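You operate a simulated robot arm through the tools that you are given. There is no shell and no other tool. Be economical: measure what you need, move in short steps, check, and stop when the job is done.

You run a simulated two-armed robot. Do the job below in one go: nothing can be reset, and whatever is moved stays where it is left.

Task
Pick up the black flow valve with one hand, pass it to the other hand and put it on the top of the low trolley. Set down upright: black flow valve.

Only the result counts: the job must be done as asked and must still hold three seconds after the hand-in. Knocking over, shifting, dropping, spilling or breaking anything else fails it.

Robot
Two 6-joint arms with two-finger parallel grippers on one trunk, on a base that drives. Base frame: it is fixed to the floor where the robot stands at the start and does not move with it; the origin is under the middle of the robot, x ahead of it, y to its left, z up; the surface under the hand at the start is at about z = 850. Lengths are in mm, angles in degrees, forces in N, time in s.
The left shoulder is at the start at [80, 216, 1610], the right one opposite. With the tool pointing down near the work surface each hand reaches from about 100 to 680 mm from the robot's upright axis, wherever it stands, measured 20 degrees to its own side. Places, roughly: top of the low trolley [-2800, 800, 600]. Payload 3.43 kg a hand.
Tool frame (each hand has its own): the origin (TCP) lies between the finger pads and is the grasp point; the fingertips stand 30 mm ahead of it; z points along the fingers, y is the line along which they close. The gripper opens to 94 mm. The fingers are 28 mm wide and 10 mm thick; the gripper's body (50 by 96 mm) begins 55 mm behind the TCP.
Orientation is told as [roll, pitch, yaw] about the base's x, y, z axes, in that order, counted from this pose: with the fingers straight down and closing along the base's y, the tool's x points along the base's -x, its y along +y and its z along -z.

Tools
- The arms move only by the tool step_arm. It takes "left_series", "right_series" or both (then of equal length, played together; a hand with none holds still); each is a list of rows, each a list of 7 numbers: the shift along the base's x, y, z in m, then the turn, a rotation vector about the base's x, y, z in degrees, then the opening, from 0 (shut) to 1 (fully open). In form: [[x, y, z, rx, ry, rz, gripper], ...]. A call has 1 to 8 rows; each row is the pose to reach, as a shift and turn from the pose commanded when the call began. A row lasts 0.2 s, in which the tool goes at most 50 mm and 8.6 degrees; a call with a longer step from one row to the next is refused whole, and so is a gripper value outside its range. Where a pose cannot be reached the arm comes as near as it can. A force on the tool above 40 N (or 10 N above the force at the start of the call, whichever is more), or a blocked arm, ends the call early, and 0.2 s more pass. Each finger travels about 72 mm/s and halts on what it meets, pressing with about 44 N; the grip force reading is that of the motor and also rises with nothing between the fingers. The clock runs only during rows and for 0.2 s after the last one: add rows that repeat a pose to give the fingers time. It gives the time, the measured TCP pose, the force on the tool (base axes), the opening and the grip force at its end, in the units of the frame above (readings bear some noise), with the torque about the TCP (base axes, N m) and any sound that the robot's microphone picked up.
- Cameras (640 x 400 px; columns grow to the right, rows downward): "scene" is now at [118.4, 13.9, 1766.8]; the picture's right is [0.12, -0.99, 0.00], its down [-0.84, -0.10, -0.54] and it looks along [0.53, 0.07, -0.84] (base axes); focal length 270 px, centre (320, 200). "left" rides on the left gripper at [76, -14, -102] in its tool frame; the picture's right is [0.18, 0.98, 0.00], its down [-0.75, 0.14, -0.64] and it looks along [-0.63, 0.12, 0.77] (tool axes); focal length 243 px, centre (320, 200). "right" rides on the right gripper at [76, 14, -103] in its tool frame; the picture's right is [-0.18, 0.98, 0.00], its down [-0.75, -0.14, -0.64] and it looks along [-0.63, -0.12, 0.77] (tool axes); focal length 243 px, centre (320, 200). There is no depth. A picture from a camera that has moved, and an enlarged one, comes with that camera's place and axes in the base frame and with its lens. The place of the scene camera against the robot may be out by one fixed shift of up to 25 mm in any direction.
- capture(camera): a new picture of that camera. It takes no simulated time.
- move_column(by): slides the trunk up (or, below 0, down) by that many mm; the arms and the scene camera ride with it, the base frame stays. It gives what a move gives, with no picture.
- steer(legs): drives the robot by 1 to 6 legs, each [ahead, left, turn to the left] in mm, mm and degrees, along the robot's own axes; the way and the turn of a leg run together, so that a leg with both is an arc; at most 1500 mm and 180 degrees a leg. The arms and the cameras ride along, it lands a little off, and it stops where it bumps. It gives what a move gives.
- turn_head(pan, tilt): turns the head with the scene camera to pan (to the left, within 86 degrees either way) and tilt (down, from -29 to 69), counted from straight ahead of the robot. It gives what a move gives.
- close_up(camera, box): a new picture of the part [left, top, right, bottom] of that camera's present view, enlarged. It takes no simulated time.
- close_job(): hands the job in; it is judged then, once.

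Work in short steps. Places have to be worked out from the pictures, the camera data and where the tool is seen: move nearer, look again, correct. Check each grasp and each placing, and mend what went wrong. You have 120 turns and 92 pictures in all, those below and enlarged ones among them. Open the grippers and draw the arms clear of the work before you hand the job in, unless the task says otherwise; then end with one line.

The tools are called as name(argument=value, ...) on one line, values as JSON. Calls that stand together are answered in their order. step_arm: Moves the arms, as the interface text tells. Its arguments: {"type":"object","properties":{"left_series":{"type":"array","items":{"type":"array","items":{"type":"number"}}},"right_series":{"type":"array","items":{"type":"array","items":{"type":"number"}}}},"required":[]} The other tools are called the same way: move_column (by) slides the trunk up or down; steer (legs) drives the base; turn_head (pan, tilt) turns the head that bears the scene camera; capture (camera) takes a picture; close_up (camera, box) takes an enlarged picture of a part of a camera's view; close_job () hands the job in.

At the start:

```text
time: 0.0
left_position: [575.3, 276.5, 1072.4]
left_tool_rot: [0.1, 0.0, 0.0]
left_wrist_force: [-0.4, 0.1, 0.0]
left_ft_torque: [0.01, 0.04, 0.0]
left_width: 93.9
left_gripper_force: 0.1
right_position: [476.0, -223.2, 1050.2]
right_tool_rot: [0.0, 0.0, 0.0]
right_wrist_force: [0.6, -0.7, 0.7]
right_ft_torque: [-0.01, 0.01, -0.01]
right_width: 94.1
right_gripper_force: 0.1
trunk travel left (down, up): [-840.0, 0.0]
robot x, y, heading: [-0.2, -1.1, -0.2]
head pan, tilt: [7.0, 57.6]
```

scene: 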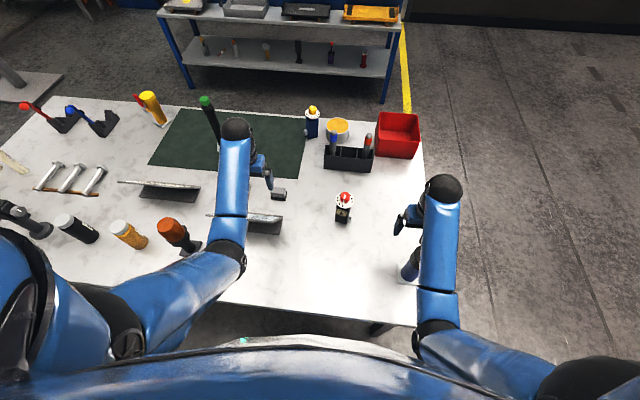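
right: 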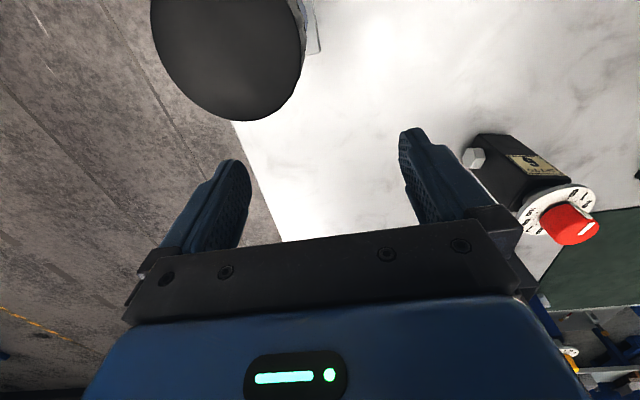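
left: 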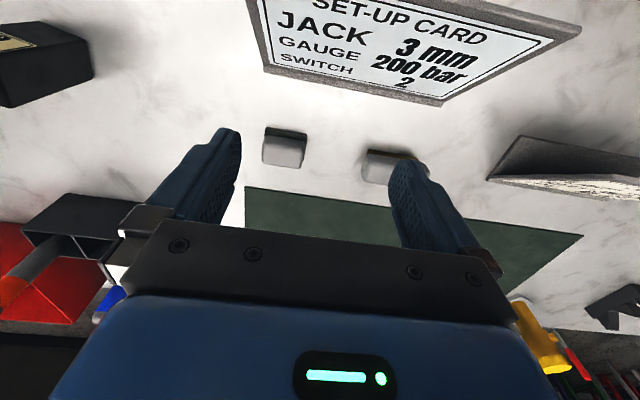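

The black object with the dial and red knob near scene pixel (344,207) looks like the flow valve. I zoom in to measure it.

close_up(camera="scene", box=[290, 160, 450, 260])

close_up(camera="right", box=[400, 80, 640, 280])

```text
4.00 times, centred on (370, 210) of scene
camera zoom: at [118.4, 13.9, 1766.8], right [0.12, -0.99, 0.0], down [-0.84, -0.1, -0.54], along [0.53, 0.07, -0.84], focal length 1082 px, centre (120, 160)
```

zoom: 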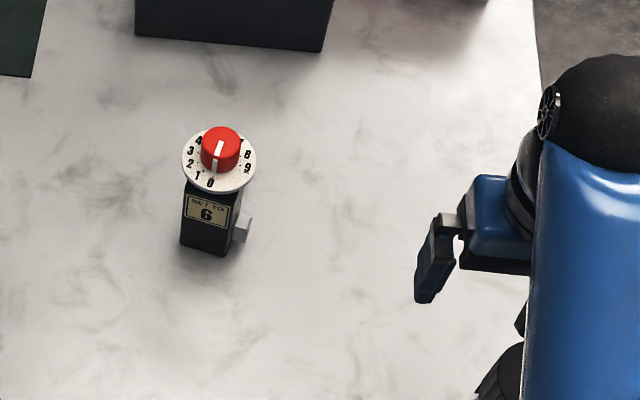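

```text
2.00 times, centred on (520, 180) of right
camera zoom: at [399.2, -210.7, 1152.3], right [0.18, 0.98, 0.0], down [0.75, -0.14, 0.64], along [0.63, -0.12, -0.77], focal length 485 px, centre (-80, 240)
```

zoom: 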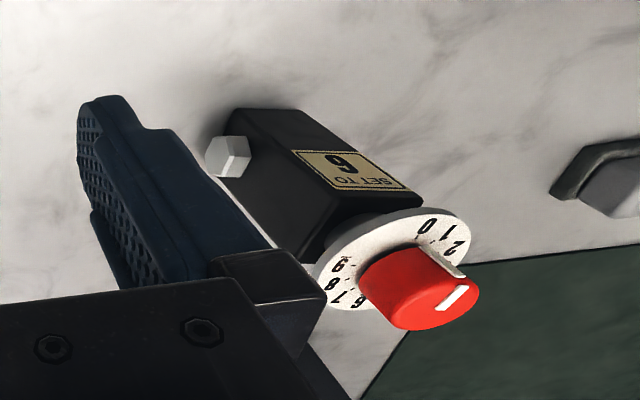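

The valve is a black body about 43 mm wide with a dial and red knob on top and a port on its -y side, near (595,-10). I move the right hand to where its camera sees the valve better.

step_arm(right_series=[[-0.02, 0.045, 0, 0, 0, 0, 1], [-0.04, 0.09, 0, 0, 0, 0, 1], [-0.06, 0.135, 0, 0, 0, 0, 1], [-0.08, 0.175, 0, 0, 0, 0, 1], [-0.08, 0.175, 0, 0, 0, 0, 1]])

capture(camera="right")

```text
time: 1.2
left_position: [574.2, 277.4, 1073.0]
left_tool_rot: [0.1, -0.1, -0.1]
left_wrist_force: [-0.5, 0.8, -1.1]
left_ft_torque: [0.03, 0.02, 0.0]
left_width: 93.9
left_gripper_force: 0.2
right_position: [396.4, -50.6, 1045.8]
right_tool_rot: [0.2, -0.1, 0.0]
right_wrist_force: [0.1, 0.0, -0.2]
right_ft_torque: [0.05, 0.01, 0.02]
right_width: 93.9
right_gripper_force: 0.1
right hand out of reach, approached as far as the arm can: row 3, 4, 5
trunk travel left (down, up): [-840.0, 0.0]
robot x, y, heading: [2.2, 6.9, -0.4]
head pan, tilt: [7.0, 57.6]
```

```text
86 pictures are left
camera right: at [320.6, -35.5, 1148.1], right [0.18, 0.98, 0.0], down [0.75, -0.14, 0.64], along [0.63, -0.12, -0.77], focal length 243 px, centre (320, 200)
```

right: 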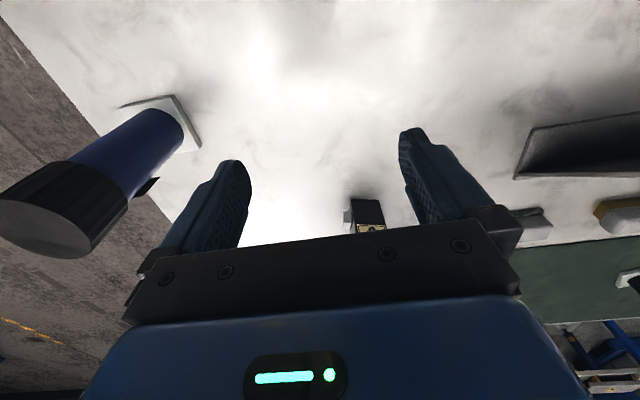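

Front face runs about (575,-33) to (582,14). I shift the right hand forward along its side so that the valve is not hidden by its fingers.

step_arm(right_series=[[0.02, -0.045, 0, 0, 0, 0, 1], [0.04, -0.09, 0.01, 0, 0, 0, 1], [0.06, -0.13, 0.02, 0, 0, 0, 1], [0.09, -0.16, 0.03, 0, 0, 0, 1], [0.13, -0.165, 0.03, 0, 0, 0, 1], [0.165, -0.165, 0.03, 0, 0, 0, 1], [0.165, -0.165, 0.03, 0, 0, 0, 1]])

capture(camera="right")

close_up(camera="left", box=[0, 0, 160, 120])

```text
refused: row 2 steps farther than a row can; nothing moved
```

```text
85 pictures are left
camera right: at [320.6, -35.5, 1148.1], right [0.18, 0.98, 0.0], down [0.75, -0.14, 0.64], along [0.63, -0.12, -0.77], focal length 243 px, centre (320, 200)
```

right: 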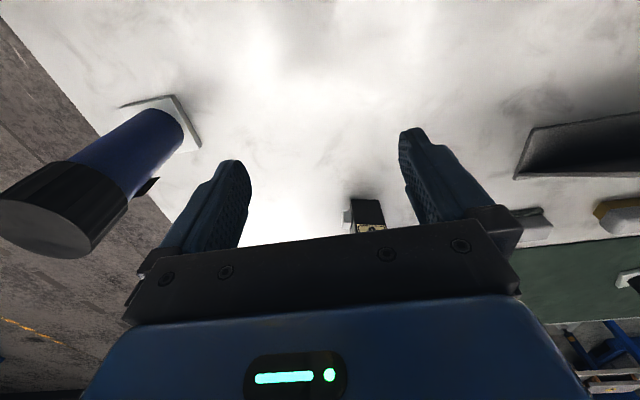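

```text
3.33 times, centred on (80, 60) of left
camera zoom: at [497.3, 264.3, 1174.4], right [-0.18, 0.98, 0.0], down [0.75, 0.14, 0.64], along [0.63, 0.12, -0.77], focal length 809 px, centre (1120, 667)
```

zoom: 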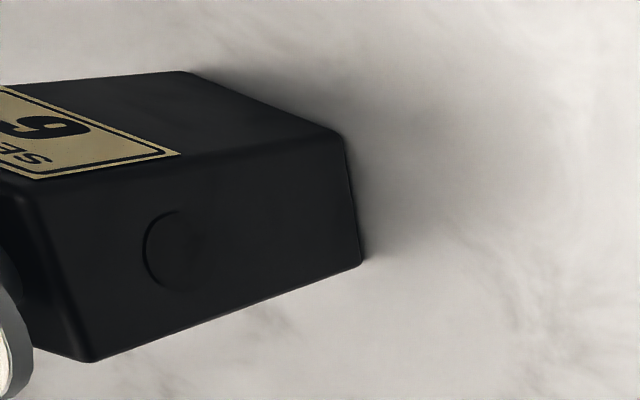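

From the left camera: body footprint ≈43×43 mm, centre ≈(598,-10), yaw ≈-13.5°, body top z≈951, with a wide dial disc above and a port low on the -y side. A top-down grip would hit the disc, so I plan for the left hand to grip the upper body pointing forward and the right hand to take the lower body from the side. First I test in the air whether the right hand can point sideways with its camera up.

step_arm(right_series=[[0.02, 0, 0.03, 0, 0, 0, 1], [0.04, -0.02, 0.06, 0, 0, 0, 1], [0.06, -0.05, 0.08, 0, 0, 0, 1], [0.08, -0.08, 0.1, 0, 0, 0, 1], [0.09, -0.12, 0.11, 0, 0, 0, 1], [0.1, -0.16, 0.11, 0, 0, 0, 1], [0.1, -0.16, 0.11, 0, 0, 0, 1]])

```text
time: 2.8
left_position: [575.1, 277.2, 1072.5]
left_tool_rot: [-0.1, -0.1, 0.0]
left_wrist_force: [1.2, -0.6, 0.5]
left_ft_torque: [0.0, -0.01, 0.01]
left_width: 94.0
left_gripper_force: 0.1
right_position: [527.5, -206.3, 1071.8]
right_tool_rot: [0.0, -0.1, 0.0]
right_wrist_force: [-0.6, 0.3, 0.4]
right_ft_torque: [0.0, 0.0, 0.01]
right_width: 94.1
right_gripper_force: 0.1
right hand out of reach, approached as far as the arm can: row 1, 2, 3, 4, 5, 6, 7
trunk travel left (down, up): [-840.0, 0.0]
robot x, y, heading: [2.4, -1.4, -0.3]
head pan, tilt: [7.0, 57.6]
```

Upward reach is limited here. I now turn the right hand partway toward pointing left with camera up, shifting forward a bit away from the blue can.

step_arm(right_series=[[0.01, 0, 0, 4.42, 4.42, -5.27, 1], [0.02, 0, 0, 8.84, 8.84, -10.54, 1], [0.03, 0, 0, 13.26, 13.26, -15.81, 1], [0.04, 0, 0, 17.68, 17.68, -21.08, 1], [0.05, 0, 0, 22.1, 22.1, -26.35, 1], [0.05, 0, 0, 26.52, 26.52, -31.62, 1], [0.05, 0, 0, 30.94, 30.94, -36.89, 1], [0.05, 0, 0, 30.94, 30.94, -36.89, 1]])

capture(camera="scene")

```text
time: 4.6
left_position: [575.1, 276.6, 1072.2]
left_tool_rot: [-0.1, 0.0, 0.0]
left_wrist_force: [0.1, -0.6, 0.7]
left_ft_torque: [0.01, -0.03, 0.01]
left_width: 94.1
left_gripper_force: 0.0
right_position: [580.5, -204.6, 1066.3]
right_tool_rot: [22.0, 38.0, -31.2]
right_wrist_force: [0.3, 0.5, 0.1]
right_ft_torque: [-0.01, -0.02, 0.02]
right_width: 94.2
right_gripper_force: 0.0
right hand out of reach, approached as far as the arm can: row 1, 2, 3, 4, 5, 6, 7, 8
trunk travel left (down, up): [-840.0, 0.0]
robot x, y, heading: [-1.3, 1.9, -0.0]
head pan, tilt: [7.0, 57.6]
```

```text
83 pictures are left
camera scene: at [118.8, 13.9, 1766.7], right [0.12, -0.99, 0.0], down [-0.84, -0.1, -0.54], along [0.53, 0.07, -0.84], focal length 270 px, centre (320, 200)
```

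scene: 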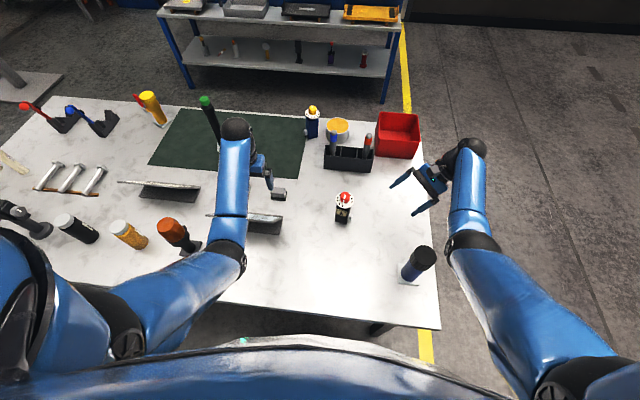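

The turn is going well with no obstruction. I continue to the full sideways orientation.

step_arm(right_series=[[0, 0, 0, 4.42, 4.42, -5.27, 1], [0, 0, 0, 8.84, 8.84, -10.54, 1], [0, 0, 0, 13.26, 13.26, -15.81, 1], [0, 0, 0, 17.68, 17.68, -21.08, 1], [0, 0, 0, 22.1, 22.1, -26.35, 1], [0, 0, 0, 26.52, 26.52, -31.62, 1], [0, 0, 0, 30.94, 30.94, -36.89, 1], [0, 0, 0, 30.94, 30.94, -36.89, 1]])

capture(camera="scene")

capture(camera="right")

```text
time: 6.4
left_position: [574.4, 276.6, 1071.7]
left_tool_rot: [-0.2, 0.1, 0.0]
left_wrist_force: [0.7, -1.0, 0.4]
left_ft_torque: [-0.04, -0.01, 0.01]
left_width: 93.9
left_gripper_force: 0.0
right_position: [581.8, -203.8, 1065.3]
right_tool_rot: [-0.6, 80.2, -90.8]
right_wrist_force: [1.1, -0.2, 0.1]
right_ft_torque: [0.03, 0.03, -0.04]
right_width: 94.0
right_gripper_force: 0.0
trunk travel left (down, up): [-840.0, 0.0]
robot x, y, heading: [4.1, -2.1, 0.1]
head pan, tilt: [7.0, 57.6]
```

```text
82 pictures are left
camera scene: at [118.6, 13.9, 1766.8], right [0.12, -0.99, 0.0], down [-0.84, -0.1, -0.54], along [0.53, 0.07, -0.84], focal length 270 px, centre (320, 200)
```

scene: 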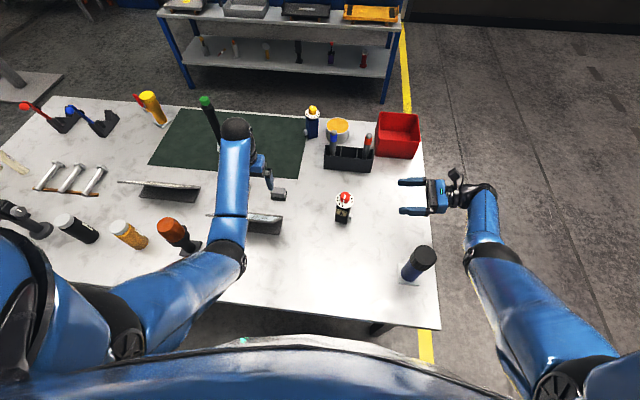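

```text
81 pictures are left
camera right: at [595.6, -292.1, 1158.8], right [0.98, -0.03, -0.18], down [-0.14, -0.76, -0.63], along [-0.12, 0.65, -0.75], focal length 243 px, centre (320, 200)
```

right: 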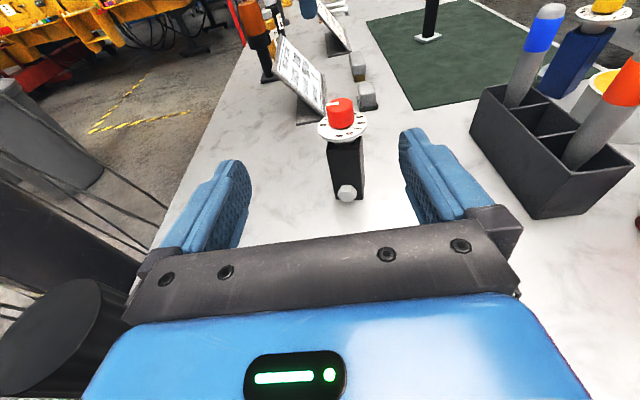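

The right hand reaches a clean sideways pose and sees the valve well. Since the blue can would crowd the right forearm, the left hand will pick from the front (pointing forward, 25° down, yaw -13.5°), so I bring it to a pre-pose in front of the valve.

step_arm(left_series=[[-0.0125, -0.03, 0, -0.956, -8.09, -1.5, 1], [-0.025, -0.06, 0, -1.91, -16.18, -3.0, 1], [-0.0375, -0.09, 0, -2.87, -24.27, -4.5, 1], [-0.05, -0.12, 0, -3.82, -32.36, -6.0, 1], [-0.0625, -0.15, 0, -4.78, -40.45, -7.5, 1], [-0.075, -0.18, 0, -5.74, -48.54, -9.0, 1], [-0.0875, -0.21, 0, -6.69, -56.6, -10.5, 1], [-0.1, -0.24, 0, -7.65, -64.7, -12.0, 1]])

capture(camera="scene")

capture(camera="left")

close_up(camera="right", box=[280, 70, 400, 220])

```text
time: 8.2
left_position: [474.3, 37.0, 1071.9]
left_tool_rot: [-0.1, -65.1, -13.4]
left_wrist_force: [0.4, 0.1, 0.6]
left_ft_torque: [0.01, 0.02, -0.01]
left_width: 94.0
left_gripper_force: 0.1
right_position: [581.1, -204.5, 1066.9]
right_tool_rot: [-0.1, 80.0, -90.2]
right_wrist_force: [-0.3, -0.6, 0.3]
right_ft_torque: [0.01, -0.05, 0.02]
right_width: 94.2
right_gripper_force: 0.0
trunk travel left (down, up): [-840.0, 0.0]
robot x, y, heading: [-0.4, -0.0, 0.0]
head pan, tilt: [7.0, 57.6]
```

```text
80 pictures are left
camera scene: at [117.7, 13.7, 1766.8], right [0.12, -0.99, 0.0], down [-0.84, -0.1, -0.54], along [0.53, 0.07, -0.84], focal length 270 px, centre (320, 200)
```

scene: 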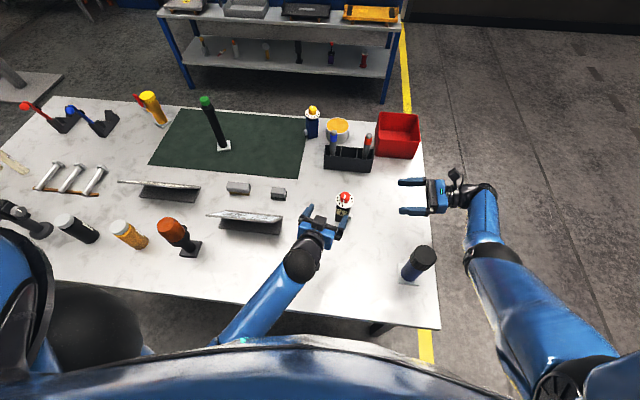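

```text
79 pictures are left
camera left: at [348.8, 54.0, 1045.1], right [0.15, 0.97, -0.17], down [-0.23, 0.2, 0.95], along [0.96, -0.11, 0.25], focal length 243 px, centre (320, 200)
```

left: 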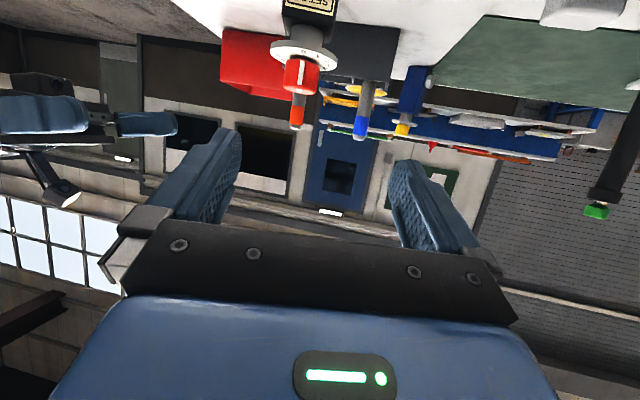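

```text
2.67 times, centred on (340, 145) of right
camera zoom: at [595.0, -292.0, 1159.2], right [0.98, -0.03, -0.18], down [-0.14, -0.76, -0.63], along [-0.12, 0.65, -0.75], focal length 647 px, centre (267, 347)
```

zoom: 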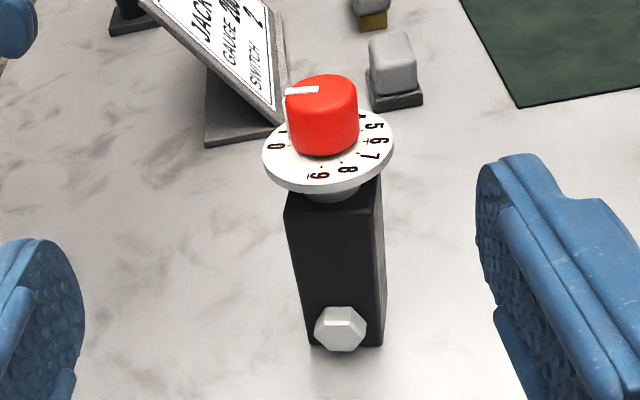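

The valve fix agrees: centre ≈(600,-9.5), body top z≈953, port spanning z≈867–897 on the -y face. I flatten the left hand to 20° down and lower it to a point 110 mm back from the grasp.

step_arm(left_series=[[0.005, -0.006, -0.035, -0.5, -2.4, 0, 1], [0.011, -0.013, -0.07, -1.17, -4.86, 0, 1], [0.0166, -0.0205, -0.107, -1.17, -4.86, 0, 1], [0.0166, -0.0205, -0.107, -1.17, -4.86, 0, 1]])

capture(camera="right")

capture(camera="left")

```text
time: 9.2
left_position: [491.2, 16.1, 964.0]
left_tool_rot: [-0.1, -70.0, -13.5]
left_wrist_force: [0.5, -0.2, 1.5]
left_ft_torque: [-0.01, 0.03, 0.04]
left_width: 94.2
left_gripper_force: 0.1
right_position: [581.0, -204.8, 1067.3]
right_tool_rot: [-0.3, 80.1, -90.4]
right_wrist_force: [1.0, 0.2, -1.0]
right_ft_torque: [-0.02, 0.01, 0.03]
right_width: 93.9
right_gripper_force: 0.1
trunk travel left (down, up): [-840.0, 0.0]
robot x, y, heading: [-1.4, 2.9, -0.0]
head pan, tilt: [7.0, 57.6]
```

```text
77 pictures are left
camera right: at [595.6, -292.0, 1158.9], right [0.98, -0.03, -0.18], down [-0.14, -0.76, -0.63], along [-0.12, 0.65, -0.75], focal length 243 px, centre (320, 200)
```

right: 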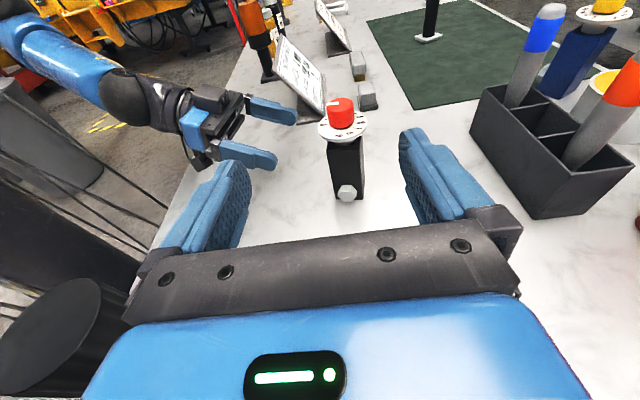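

```text
76 pictures are left
camera left: at [368.1, 32.3, 927.3], right [0.17, 0.97, -0.17], down [-0.3, 0.22, 0.93], along [0.94, -0.1, 0.33], focal length 243 px, centre (320, 200)
```

left: 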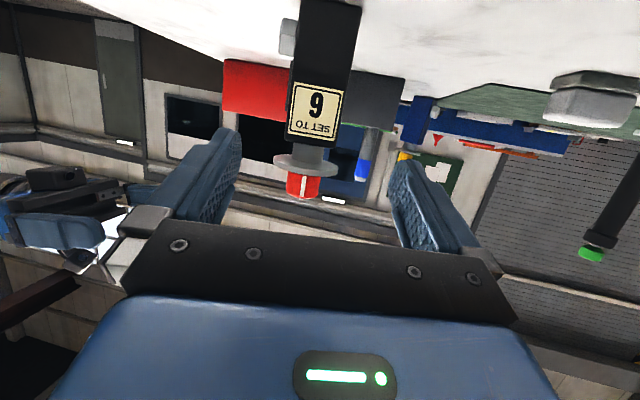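

Alignment agrees (valve front centre ≈(579,-5)). I advance along the fingers' direction to the grasp point without closing.

step_arm(left_series=[[0.02, -0.0048, -0.0075, 0, 0, 0, 1], [0.04, -0.0096, -0.015, 0, 0, 0, 1], [0.06, -0.0144, -0.0225, 0, 0, 0, 1], [0.08, -0.0192, -0.03, 0, 0, 0, 1], [0.1004, -0.0241, -0.0376, 0, 0, 0, 1], [0.1004, -0.0241, -0.0376, 0, 0, 0, 1]])

close_up(camera="right", box=[180, 50, 420, 220])

capture(camera="left")

```text
time: 10.6
left_position: [591.1, -8.5, 926.1]
left_tool_rot: [-0.2, -70.0, -13.4]
left_wrist_force: [0.4, 0.1, 0.5]
left_ft_torque: [-0.02, 0.01, -0.01]
left_width: 94.0
left_gripper_force: 0.0
right_position: [582.6, -203.6, 1065.8]
right_tool_rot: [-0.3, 80.0, -90.3]
right_wrist_force: [-0.5, -1.1, 0.5]
right_ft_torque: [-0.01, -0.02, -0.01]
right_width: 93.9
right_gripper_force: 0.1
trunk travel left (down, up): [-840.0, 0.0]
robot x, y, heading: [-0.4, -0.9, 0.2]
head pan, tilt: [7.0, 57.6]
```

```text
2.35 times, centred on (300, 135) of right
camera zoom: at [595.5, -292.0, 1159.0], right [0.98, -0.03, -0.18], down [-0.14, -0.76, -0.63], along [-0.12, 0.65, -0.75], focal length 571 px, centre (367, 353)
```

zoom: 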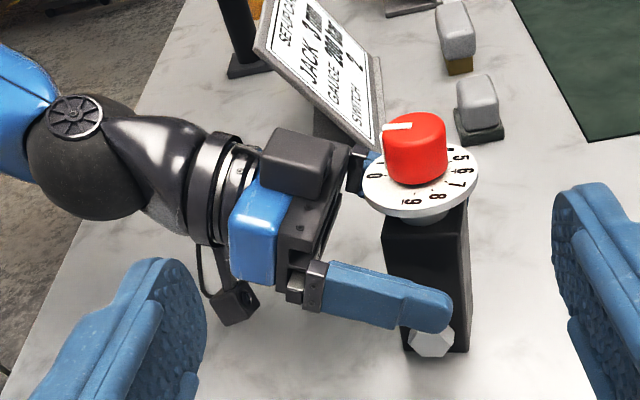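

```text
74 pictures are left
camera left: at [468.5, 7.3, 889.9], right [0.17, 0.97, -0.17], down [-0.3, 0.22, 0.93], along [0.94, -0.1, 0.33], focal length 243 px, centre (320, 200)
```

left: 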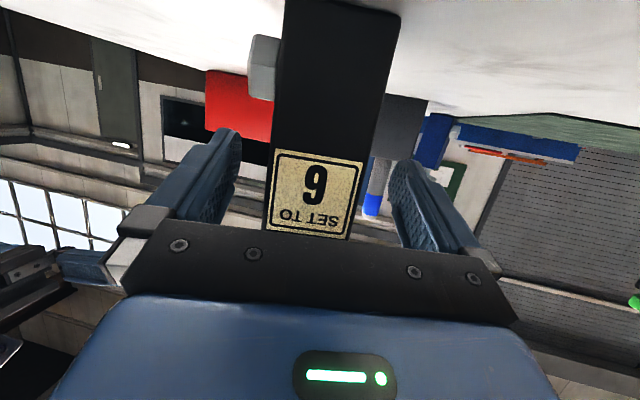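

The fingers straddle the upper body well. I raise 3 mm for port clearance, then close the left gripper.

step_arm(left_series=[[0, 0, 0.003, 0, 0, 0, 1], [0, 0, 0.003, 0, 0, 0, 0.6], [0, 0, 0.003, 0, 0, 0, 0.3], [0, 0, 0.003, 0, 0, 0, 0.0], [0, 0, 0.003, 0, 0, 0, 0.0], [0, 0, 0.003, 0, 0, 0, 0.0]])

close_up(camera="right", box=[180, 50, 420, 220])

```text
time: 12.0
left_position: [591.7, -9.1, 929.4]
left_tool_rot: [0.0, -69.9, -13.6]
left_wrist_force: [0.3, -0.9, 0.8]
left_ft_torque: [0.04, -0.03, -0.05]
left_width: 50.1
left_gripper_force: 44.0
right_position: [581.6, -204.2, 1066.5]
right_tool_rot: [-0.4, 80.0, -90.5]
right_wrist_force: [0.1, -0.7, 0.2]
right_ft_torque: [0.03, -0.01, 0.01]
right_width: 93.8
right_gripper_force: 0.1
trunk travel left (down, up): [-840.0, 0.0]
robot x, y, heading: [3.1, 0.8, 0.2]
head pan, tilt: [7.0, 57.6]
```

```text
2.35 times, centred on (300, 135) of right
camera zoom: at [595.7, -292.2, 1158.8], right [0.98, -0.03, -0.18], down [-0.14, -0.76, -0.63], along [-0.12, 0.65, -0.75], focal length 571 px, centre (367, 353)
```

zoom: 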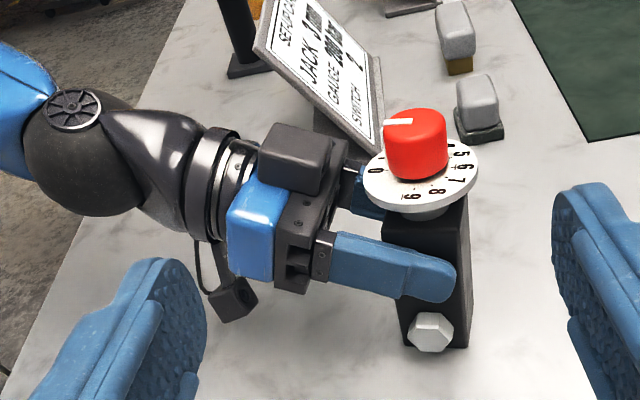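

Gripped at 50 mm width with 44 N. I lift straight up about 60 mm and check.

step_arm(left_series=[[0, 0, 0.01, 0, 0, 0, 0], [0, 0, 0.025, 0, 0, 0, 0], [0, 0, 0.045, 0, 0, 0, 0], [0, 0, 0.065, 0, 0, 0, 0], [0, 0, 0.065, 0, 0, 0, 0]])

capture(camera="right")

```text
time: 13.2
left_position: [591.5, -8.2, 995.3]
left_tool_rot: [-0.1, -69.9, -13.4]
left_wrist_force: [-0.1, -0.2, -3.8]
left_ft_torque: [0.05, 0.08, 0.0]
left_width: 50.3
left_gripper_force: 44.3
right_position: [582.0, -203.6, 1066.6]
right_tool_rot: [-0.5, 79.9, -90.6]
right_wrist_force: [0.8, 0.2, -0.1]
right_ft_torque: [0.02, -0.02, -0.01]
right_width: 94.0
right_gripper_force: 0.1
trunk travel left (down, up): [-840.0, 0.0]
robot x, y, heading: [-1.0, 2.3, -0.1]
head pan, tilt: [7.0, 57.6]
```

```text
72 pictures are left
camera right: at [596.2, -292.0, 1158.5], right [0.98, -0.03, -0.18], down [-0.14, -0.76, -0.63], along [-0.12, 0.65, -0.75], focal length 243 px, centre (320, 200)
```

right: 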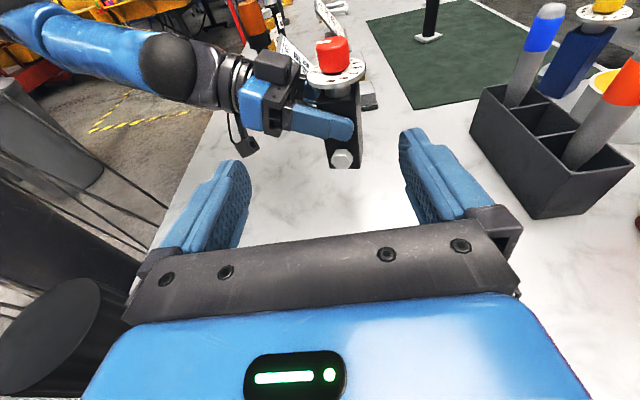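

Valve is held (about 4 N). I raise it further, square its yaw to 0 and bring it a little toward the right hand for the handover.

step_arm(left_series=[[0, -0.008, 0.02, 0, 0, 2.7, 0], [0, -0.016, 0.04, 0, 0, 5.4, 0], [0, -0.024, 0.06, 0, 0, 8.1, 0], [0, -0.032, 0.08, 0, 0, 10.8, 0], [0, -0.04, 0.1, 0, 0, 13.5, 0], [0, -0.04, 0.1, 0, 0, 13.5, 0]])

capture(camera="right")

capture(camera="scene")

```text
time: 14.6
left_position: [593.8, -48.7, 1096.1]
left_tool_rot: [0.0, -70.0, 0.1]
left_wrist_force: [-0.2, -0.2, -5.0]
left_ft_torque: [-0.02, 0.05, 0.0]
left_width: 50.0
left_gripper_force: 44.7
right_position: [581.9, -204.5, 1066.5]
right_tool_rot: [-0.5, 80.0, -90.6]
right_wrist_force: [0.0, 0.3, 0.3]
right_ft_torque: [-0.01, 0.02, -0.03]
right_width: 93.8
right_gripper_force: 0.1
trunk travel left (down, up): [-840.0, 0.0]
robot x, y, heading: [3.8, -0.2, -0.2]
head pan, tilt: [7.0, 57.6]
```

```text
71 pictures are left
camera right: at [596.2, -292.1, 1158.5], right [0.98, -0.03, -0.18], down [-0.14, -0.76, -0.63], along [-0.12, 0.65, -0.75], focal length 243 px, centre (320, 200)
```

right: 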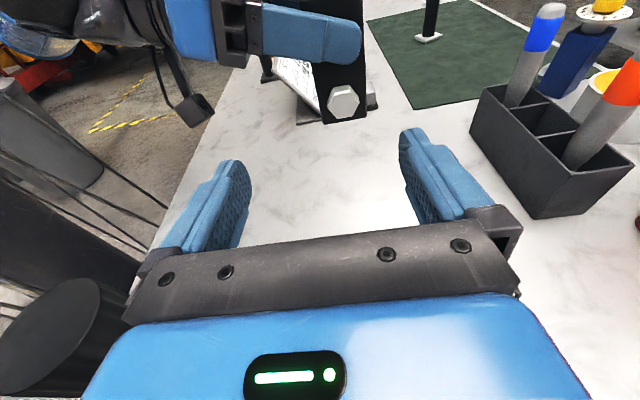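

```text
70 pictures are left
camera scene: at [119.7, 13.7, 1766.7], right [0.12, -0.99, 0.0], down [-0.84, -0.1, -0.54], along [0.53, 0.07, -0.84], focal length 270 px, centre (320, 200)
```

scene: 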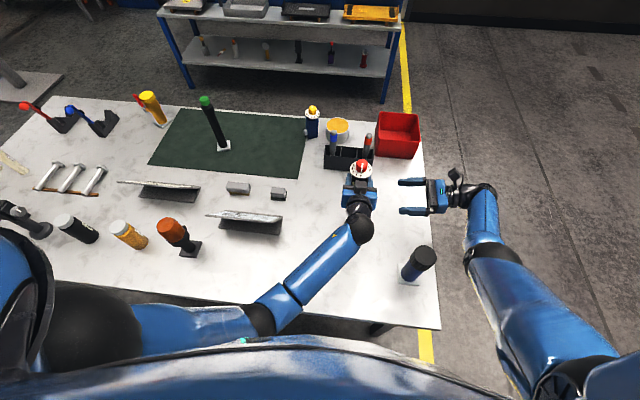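

Object centre now ≈(601,-48), bottom z≈1017. I bring the right hand to x≈601, z≈1050, and advance partway, then look.

step_arm(right_series=[[0.0195, 0, -0.0165, 0, 0, 0, 1], [0.0195, 0.035, -0.0165, 0, 0, 0, 1], [0.0195, 0.07, -0.0165, 0, 0, 0, 1], [0.0195, 0.07, -0.0165, 0, 0, 0, 1]])

capture(camera="right")

capture(camera="left")

```text
time: 15.6
left_position: [594.7, -49.7, 1096.2]
left_tool_rot: [0.0, -70.0, -0.1]
left_wrist_force: [-0.6, -0.5, -5.5]
left_ft_torque: [0.02, 0.04, 0.01]
left_width: 49.9
left_gripper_force: 44.5
right_position: [601.6, -131.5, 1049.8]
right_tool_rot: [-0.5, 79.9, -90.7]
right_wrist_force: [-0.2, -0.5, -0.8]
right_ft_torque: [0.01, -0.01, -0.02]
right_width: 93.7
right_gripper_force: 0.0
right hand out of reach, approached as far as the arm can: row 1, 2
trunk travel left (down, up): [-840.0, 0.0]
robot x, y, heading: [-2.5, 0.4, 0.1]
head pan, tilt: [7.0, 57.6]
```

```text
69 pictures are left
camera right: at [615.2, -220.9, 1142.3], right [0.98, -0.03, -0.18], down [-0.14, -0.76, -0.63], along [-0.12, 0.65, -0.75], focal length 243 px, centre (320, 200)
```

right: 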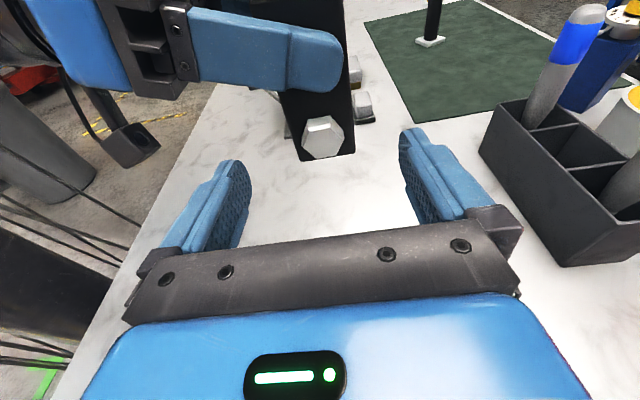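

```text
68 pictures are left
camera left: at [469.9, -61.9, 1059.0], right [-0.06, 0.98, -0.17], down [-0.34, 0.14, 0.93], along [0.94, 0.12, 0.33], focal length 243 px, centre (320, 200)
```

left: 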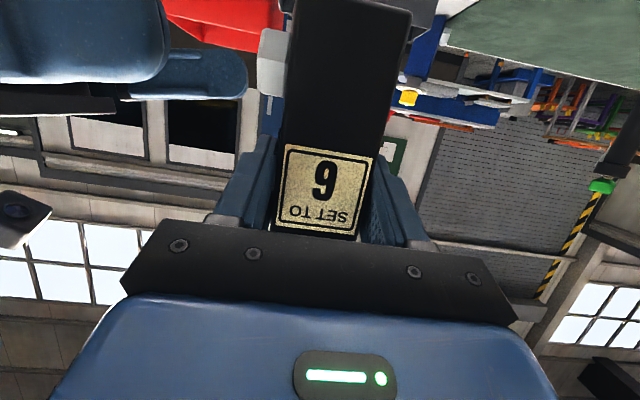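

Body bottom spans x≈581–624 at z≈1019; the right hand at x≈601.6, z≈1050 is aligned. I advance to TCP y≈-54, straddling the port.

step_arm(right_series=[[0, 0.025, 0, 0, 0, 0, 1], [0, 0.05, 0, 0, 0, 0, 1], [0, 0.077, 0, 0, 0, 0, 1], [0, 0.077, 0, 0, 0, 0, 1]])

capture(camera="right")

capture(camera="left")

```text
time: 16.6
left_position: [593.7, -49.4, 1096.3]
left_tool_rot: [-0.1, -69.9, 0.0]
left_wrist_force: [-0.7, 0.5, -4.6]
left_ft_torque: [-0.01, 0.07, -0.01]
left_width: 50.2
left_gripper_force: 44.0
right_position: [602.5, -56.1, 1049.7]
right_tool_rot: [-0.7, 80.0, -90.7]
right_wrist_force: [0.5, -0.1, 0.3]
right_ft_torque: [0.0, -0.03, -0.03]
right_width: 94.1
right_gripper_force: 0.0
trunk travel left (down, up): [-840.0, 0.0]
robot x, y, heading: [0.7, -0.7, 0.1]
head pan, tilt: [7.0, 57.6]
```

```text
67 pictures are left
camera right: at [616.4, -144.4, 1142.8], right [0.98, -0.03, -0.18], down [-0.14, -0.76, -0.63], along [-0.12, 0.65, -0.75], focal length 243 px, centre (320, 200)
```

right: 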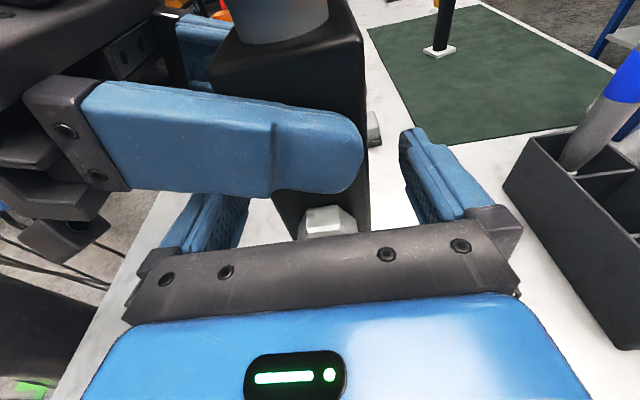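

```text
66 pictures are left
camera left: at [470.2, -61.9, 1058.9], right [-0.06, 0.98, -0.17], down [-0.34, 0.14, 0.93], along [0.94, 0.12, 0.33], focal length 243 px, centre (320, 200)
```

left: 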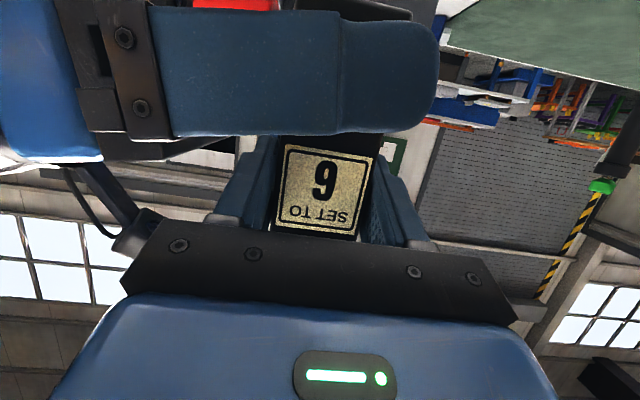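

The right fingers straddle the lower body, clear of the left hand. I close the right gripper.

step_arm(right_series=[[0, 0, 0, 0, 0, 0, 0.75], [0, 0, 0, 0, 0, 0, 0.55], [0, 0, 0, 0, 0, 0, 0.4], [0, 0, 0, 0, 0, 0, 0.2], [0, 0, 0, 0, 0, 0, 0.0], [0, 0, 0, 0, 0, 0, 0.0], [0, 0, 0, 0, 0, 0, 0.0]])

capture(camera="right")

capture(camera="left")

```text
time: 18.2
left_position: [593.1, -49.4, 1095.8]
left_tool_rot: [0.0, -70.0, 0.0]
left_wrist_force: [-24.8, 0.6, 5.0]
left_ft_torque: [-0.13, 0.69, -0.35]
left_width: 50.4
left_gripper_force: 43.5
right_position: [602.3, -56.8, 1050.8]
right_tool_rot: [-0.3, 80.1, -90.4]
right_wrist_force: [24.9, -0.5, -5.3]
right_ft_torque: [0.02, 0.43, 0.19]
right_width: 50.2
right_gripper_force: 43.9
trunk travel left (down, up): [-840.0, 0.0]
robot x, y, heading: [-0.4, 2.2, -0.0]
head pan, tilt: [7.0, 57.6]
```

```text
65 pictures are left
camera right: at [616.9, -144.6, 1143.3], right [0.98, -0.04, -0.18], down [-0.14, -0.76, -0.63], along [-0.12, 0.65, -0.76], focal length 243 px, centre (320, 200)
```

right: 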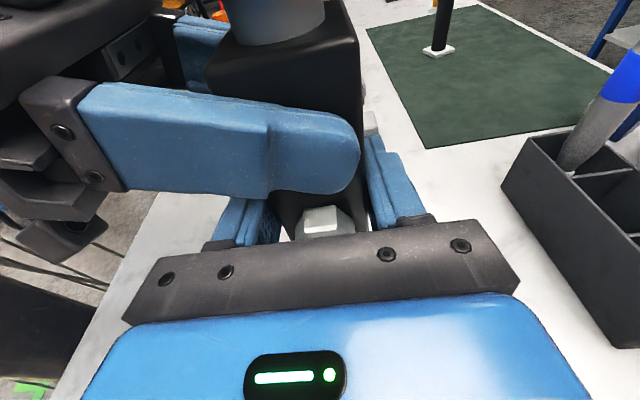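

```text
64 pictures are left
camera left: at [469.7, -61.9, 1059.1], right [-0.06, 0.98, -0.17], down [-0.34, 0.14, 0.93], along [0.94, 0.12, 0.33], focal length 243 px, centre (320, 200)
```

left: 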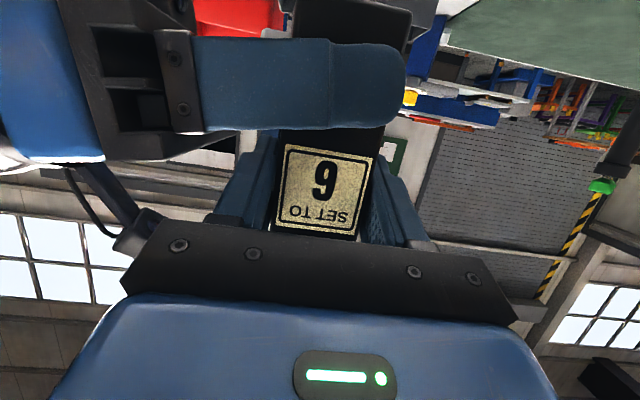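

Both hands hold the valve. I ease the side load slightly, then open the left gripper partway (to clear the right palm).

step_arm(right_series=[[0.001, 0, 0, 0, 0, 0, 0], [0.001, 0, 0, 0, 0, 0, 0], [0.001, 0, 0, 0, 0, 0, 0], [0.001, 0, 0, 0, 0, 0, 0]], left_series=[[0, 0, 0, 0, 0, 0, 0], [0, 0, 0, 0, 0, 0, 0.7], [0, 0, 0, 0, 0, 0, 0.7], [0, 0, 0, 0, 0, 0, 0.7]])

capture(camera="right")

capture(camera="left")

```text
time: 19.2
left_position: [593.4, -47.8, 1095.4]
left_tool_rot: [0.0, -70.1, 0.0]
left_wrist_force: [-0.2, -0.4, -0.3]
left_ft_torque: [-0.02, 0.03, 0.01]
left_width: 65.7
left_gripper_force: 0.2
right_position: [604.1, -57.2, 1050.3]
right_tool_rot: [-0.6, 80.0, -90.7]
right_wrist_force: [0.0, 0.2, 0.0]
right_ft_torque: [-0.03, -0.02, 0.0]
right_width: 50.2
right_gripper_force: 44.2
trunk travel left (down, up): [-840.0, 0.0]
robot x, y, heading: [-0.2, 0.2, 0.3]
head pan, tilt: [7.0, 57.6]
```

```text
63 pictures are left
camera right: at [617.0, -144.7, 1142.8], right [0.98, -0.03, -0.18], down [-0.14, -0.76, -0.63], along [-0.12, 0.65, -0.75], focal length 243 px, centre (320, 200)
```

right: 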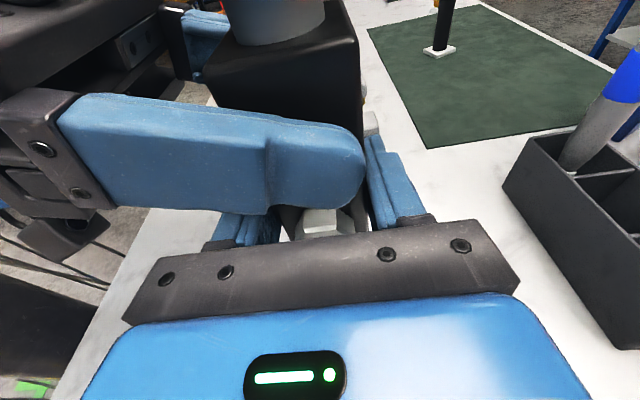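

```text
62 pictures are left
camera left: at [470.2, -61.7, 1059.2], right [-0.06, 0.98, -0.17], down [-0.35, 0.14, 0.93], along [0.94, 0.12, 0.33], focal length 243 px, centre (320, 200)
```

left: 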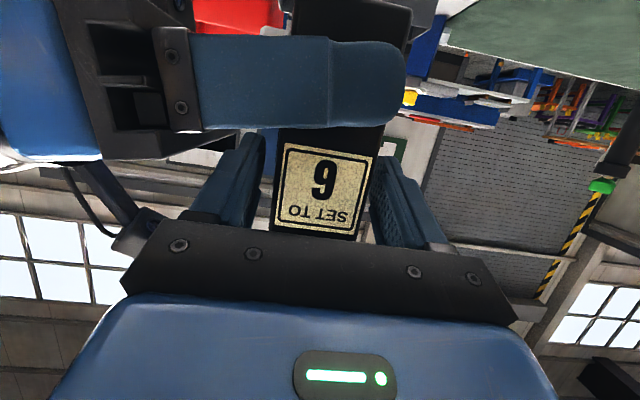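

The left fingers are off the body. I retreat the left hand straight back (-x) and watch.

step_arm(left_series=[[-0.02, 0, 0, 0, 0, 0, 0.7], [-0.045, 0, 0, 0, 0, 0, 0.7], [-0.075, 0, 0, 0, 0, 0, 0.7], [-0.105, 0, 0, 0, 0, 0, 0.7], [-0.105, 0, 0, 0, 0, 0, 0.7]])

capture(camera="right")

capture(camera="left")

```text
time: 20.4
left_position: [486.0, -47.5, 1096.1]
left_tool_rot: [0.1, -70.0, 0.1]
left_wrist_force: [-0.9, -0.5, 0.0]
left_ft_torque: [0.02, 0.0, 0.02]
left_width: 65.8
left_gripper_force: 0.0
right_position: [602.6, -55.8, 1051.1]
right_tool_rot: [-0.6, 79.9, -90.6]
right_wrist_force: [0.9, -0.9, 0.2]
right_ft_torque: [-0.01, 0.0, 0.0]
right_width: 50.2
right_gripper_force: 44.2
trunk travel left (down, up): [-840.0, 0.0]
robot x, y, heading: [-1.1, -0.5, -0.2]
head pan, tilt: [7.0, 57.6]
```

```text
61 pictures are left
camera right: at [617.1, -144.6, 1142.9], right [0.98, -0.03, -0.18], down [-0.14, -0.76, -0.63], along [-0.12, 0.65, -0.75], focal length 243 px, centre (320, 200)
```

right: 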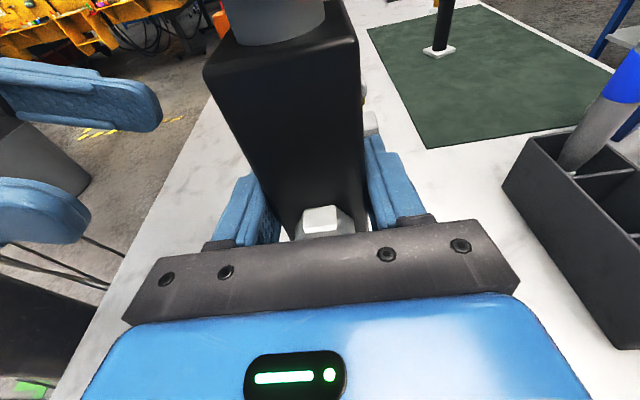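

```text
60 pictures are left
camera left: at [363.4, -60.8, 1059.4], right [-0.06, 0.98, -0.17], down [-0.35, 0.14, 0.93], along [0.94, 0.12, 0.33], focal length 243 px, centre (320, 200)
```

left: 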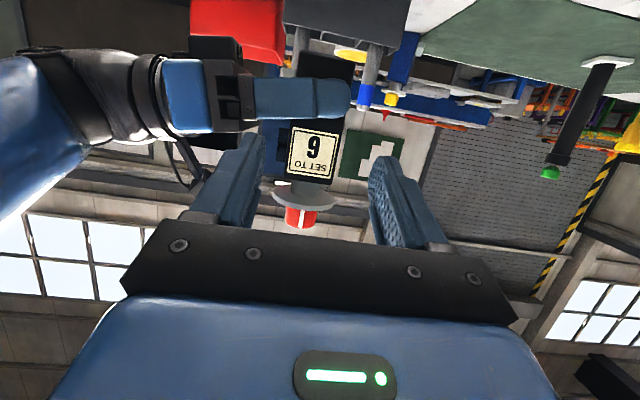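

Handover succeeded; the right hand holds the valve upright. Before driving away I try raising the right hand to get more clearance over the blue can.

step_arm(right_series=[[0, 0, 0.025, 0, 0, 0, 0], [0, 0, 0.05, 0, 0, 0, 0], [0, 0, 0.075, 0, 0, 0, 0], [0, 0, 0.1, 0, 0, 0, 0], [0, 0, 0.1, 0, 0, 0, 0]])

capture(camera="scene")

```text
time: 21.6
left_position: [486.2, -47.0, 1096.0]
left_tool_rot: [0.0, -70.0, 0.0]
left_wrist_force: [0.9, -0.5, 0.4]
left_ft_torque: [0.03, 0.02, 0.03]
left_width: 65.6
left_gripper_force: 0.0
right_position: [601.3, -57.0, 1150.0]
right_tool_rot: [-0.8, 80.0, -90.8]
right_wrist_force: [-0.6, 0.3, -6.1]
right_ft_torque: [-0.05, 0.0, -0.03]
right_width: 50.3
right_gripper_force: 43.8
trunk travel left (down, up): [-840.0, 0.0]
robot x, y, heading: [-0.4, 1.3, 0.1]
head pan, tilt: [7.0, 57.6]
```

```text
59 pictures are left
camera scene: at [119.2, 13.9, 1766.7], right [0.12, -0.99, 0.0], down [-0.84, -0.1, -0.54], along [0.53, 0.07, -0.84], focal length 270 px, centre (320, 200)
```

scene: 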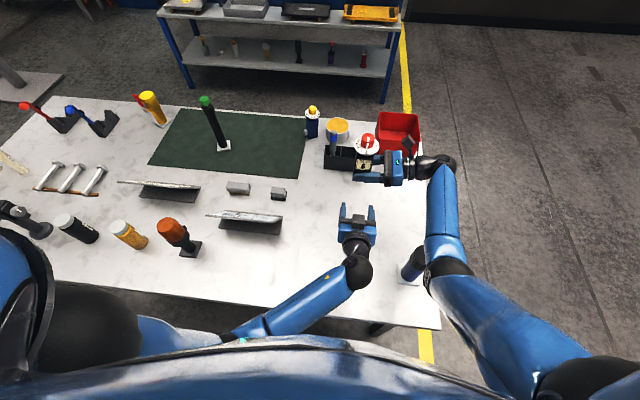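

The right hand is at z 1150, well above the can. I look around with the head to both sides before driving.

turn_head(pan=86, tilt=25)

capture(camera="scene")

turn_head(pan=-86, tilt=25)

capture(camera="scene")

```text
time: 23.1
left_position: [487.2, -48.0, 1096.2]
left_tool_rot: [0.0, -70.0, -0.1]
left_wrist_force: [-0.3, -0.5, -0.4]
left_ft_torque: [-0.01, 0.01, 0.0]
left_width: 65.5
left_gripper_force: 0.0
right_position: [601.6, -58.1, 1151.4]
right_tool_rot: [-0.6, 80.0, -90.6]
right_wrist_force: [0.1, -0.5, -5.4]
right_ft_torque: [-0.07, -0.02, 0.02]
right_width: 50.3
right_gripper_force: 43.5
trunk travel left (down, up): [-840.0, 0.0]
robot x, y, heading: [-1.1, -3.3, -0.1]
head pan, tilt: [85.9, 25.0]
```

```text
58 pictures are left
camera scene: at [57.3, 97.2, 1813.9], right [1.0, -0.07, 0.0], down [-0.03, -0.42, -0.91], along [0.06, 0.9, -0.42], focal length 270 px, centre (320, 200)
```

scene: 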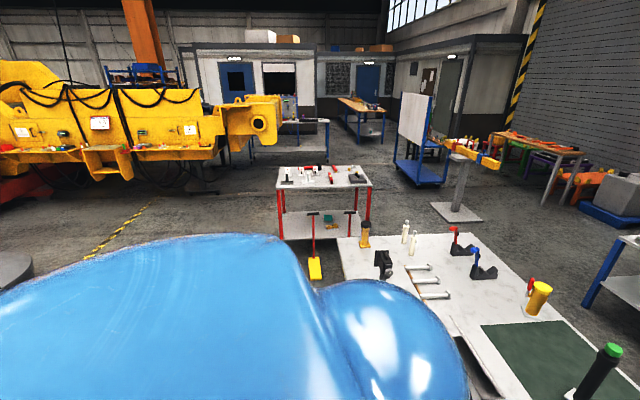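

```text
time: 25.7
left_position: [486.4, -47.5, 1096.7]
left_tool_rot: [0.0, -70.0, 0.0]
left_wrist_force: [0.4, 0.0, 0.1]
left_ft_torque: [0.01, 0.01, -0.03]
left_width: 65.8
left_gripper_force: 0.1
right_position: [601.6, -58.3, 1149.9]
right_tool_rot: [-0.6, 80.1, -90.5]
right_wrist_force: [0.1, -0.2, -4.9]
right_ft_torque: [-0.02, 0.0, 0.01]
right_width: 50.5
right_gripper_force: 44.1
trunk travel left (down, up): [-840.0, 0.0]
robot x, y, heading: [3.4, 1.1, -0.2]
head pan, tilt: [-85.9, 25.0]
```

```text
57 pictures are left
camera scene: at [57.2, -86.7, 1813.9], right [-1.0, -0.07, 0.0], down [-0.03, 0.42, -0.91], along [0.06, -0.9, -0.42], focal length 270 px, centre (320, 200)
```

scene: 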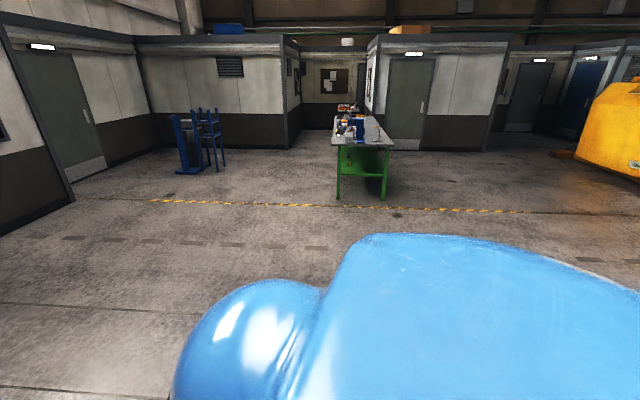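

The right side is open floor. I back up 500 mm, then look again.

steer(legs=[[-500, 0, 0]])

steer(legs=[[0, 0, -90]])

capture(camera="scene")

```text
time: 28.7
left_position: [-15.7, -48.0, 1094.3]
left_tool_rot: [0.0, -69.9, 0.1]
left_wrist_force: [-0.2, 0.5, -0.5]
left_ft_torque: [-0.01, 0.0, -0.01]
left_width: 65.9
left_gripper_force: 0.1
right_position: [99.7, -56.4, 1149.7]
right_tool_rot: [-1.2, 79.9, -91.2]
right_wrist_force: [0.7, -0.2, -5.7]
right_ft_torque: [0.02, 0.0, 0.01]
right_width: 50.4
right_gripper_force: 43.6
trunk travel left (down, up): [-840.0, 0.0]
robot x, y, heading: [-502.5, -2.1, 0.1]
head pan, tilt: [-85.9, 25.0]
```

```text
time: 32.9
left_position: [-546.0, -487.1, 1095.5]
left_tool_rot: [-0.1, -70.0, -89.0]
left_wrist_force: [-0.7, -0.3, 0.3]
left_ft_torque: [-0.04, 0.0, 0.0]
left_width: 65.6
left_gripper_force: 0.1
right_position: [-554.0, -602.4, 1150.9]
right_tool_rot: [-0.6, 80.0, -179.8]
right_wrist_force: [-0.2, 0.8, -5.3]
right_ft_torque: [-0.02, 0.05, 0.02]
right_width: 49.8
right_gripper_force: 43.8
trunk travel left (down, up): [-840.0, 0.0]
robot x, y, heading: [-506.8, -2.3, -89.4]
head pan, tilt: [-85.9, 25.0]
```

```text
56 pictures are left
camera scene: at [-576.4, -34.5, 1813.9], right [-0.08, 1.0, 0.0], down [0.42, 0.04, -0.91], along [-0.9, -0.08, -0.42], focal length 270 px, centre (320, 200)
```

scene: 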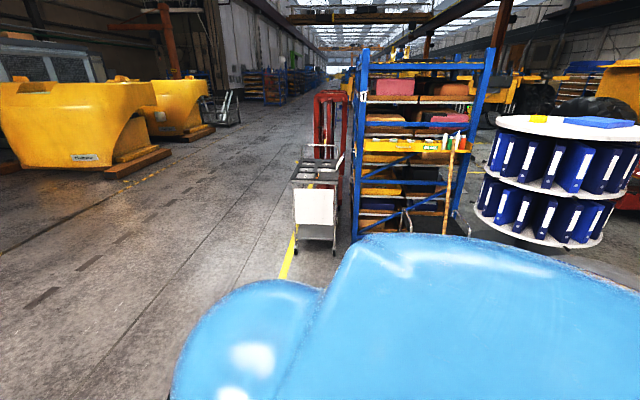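

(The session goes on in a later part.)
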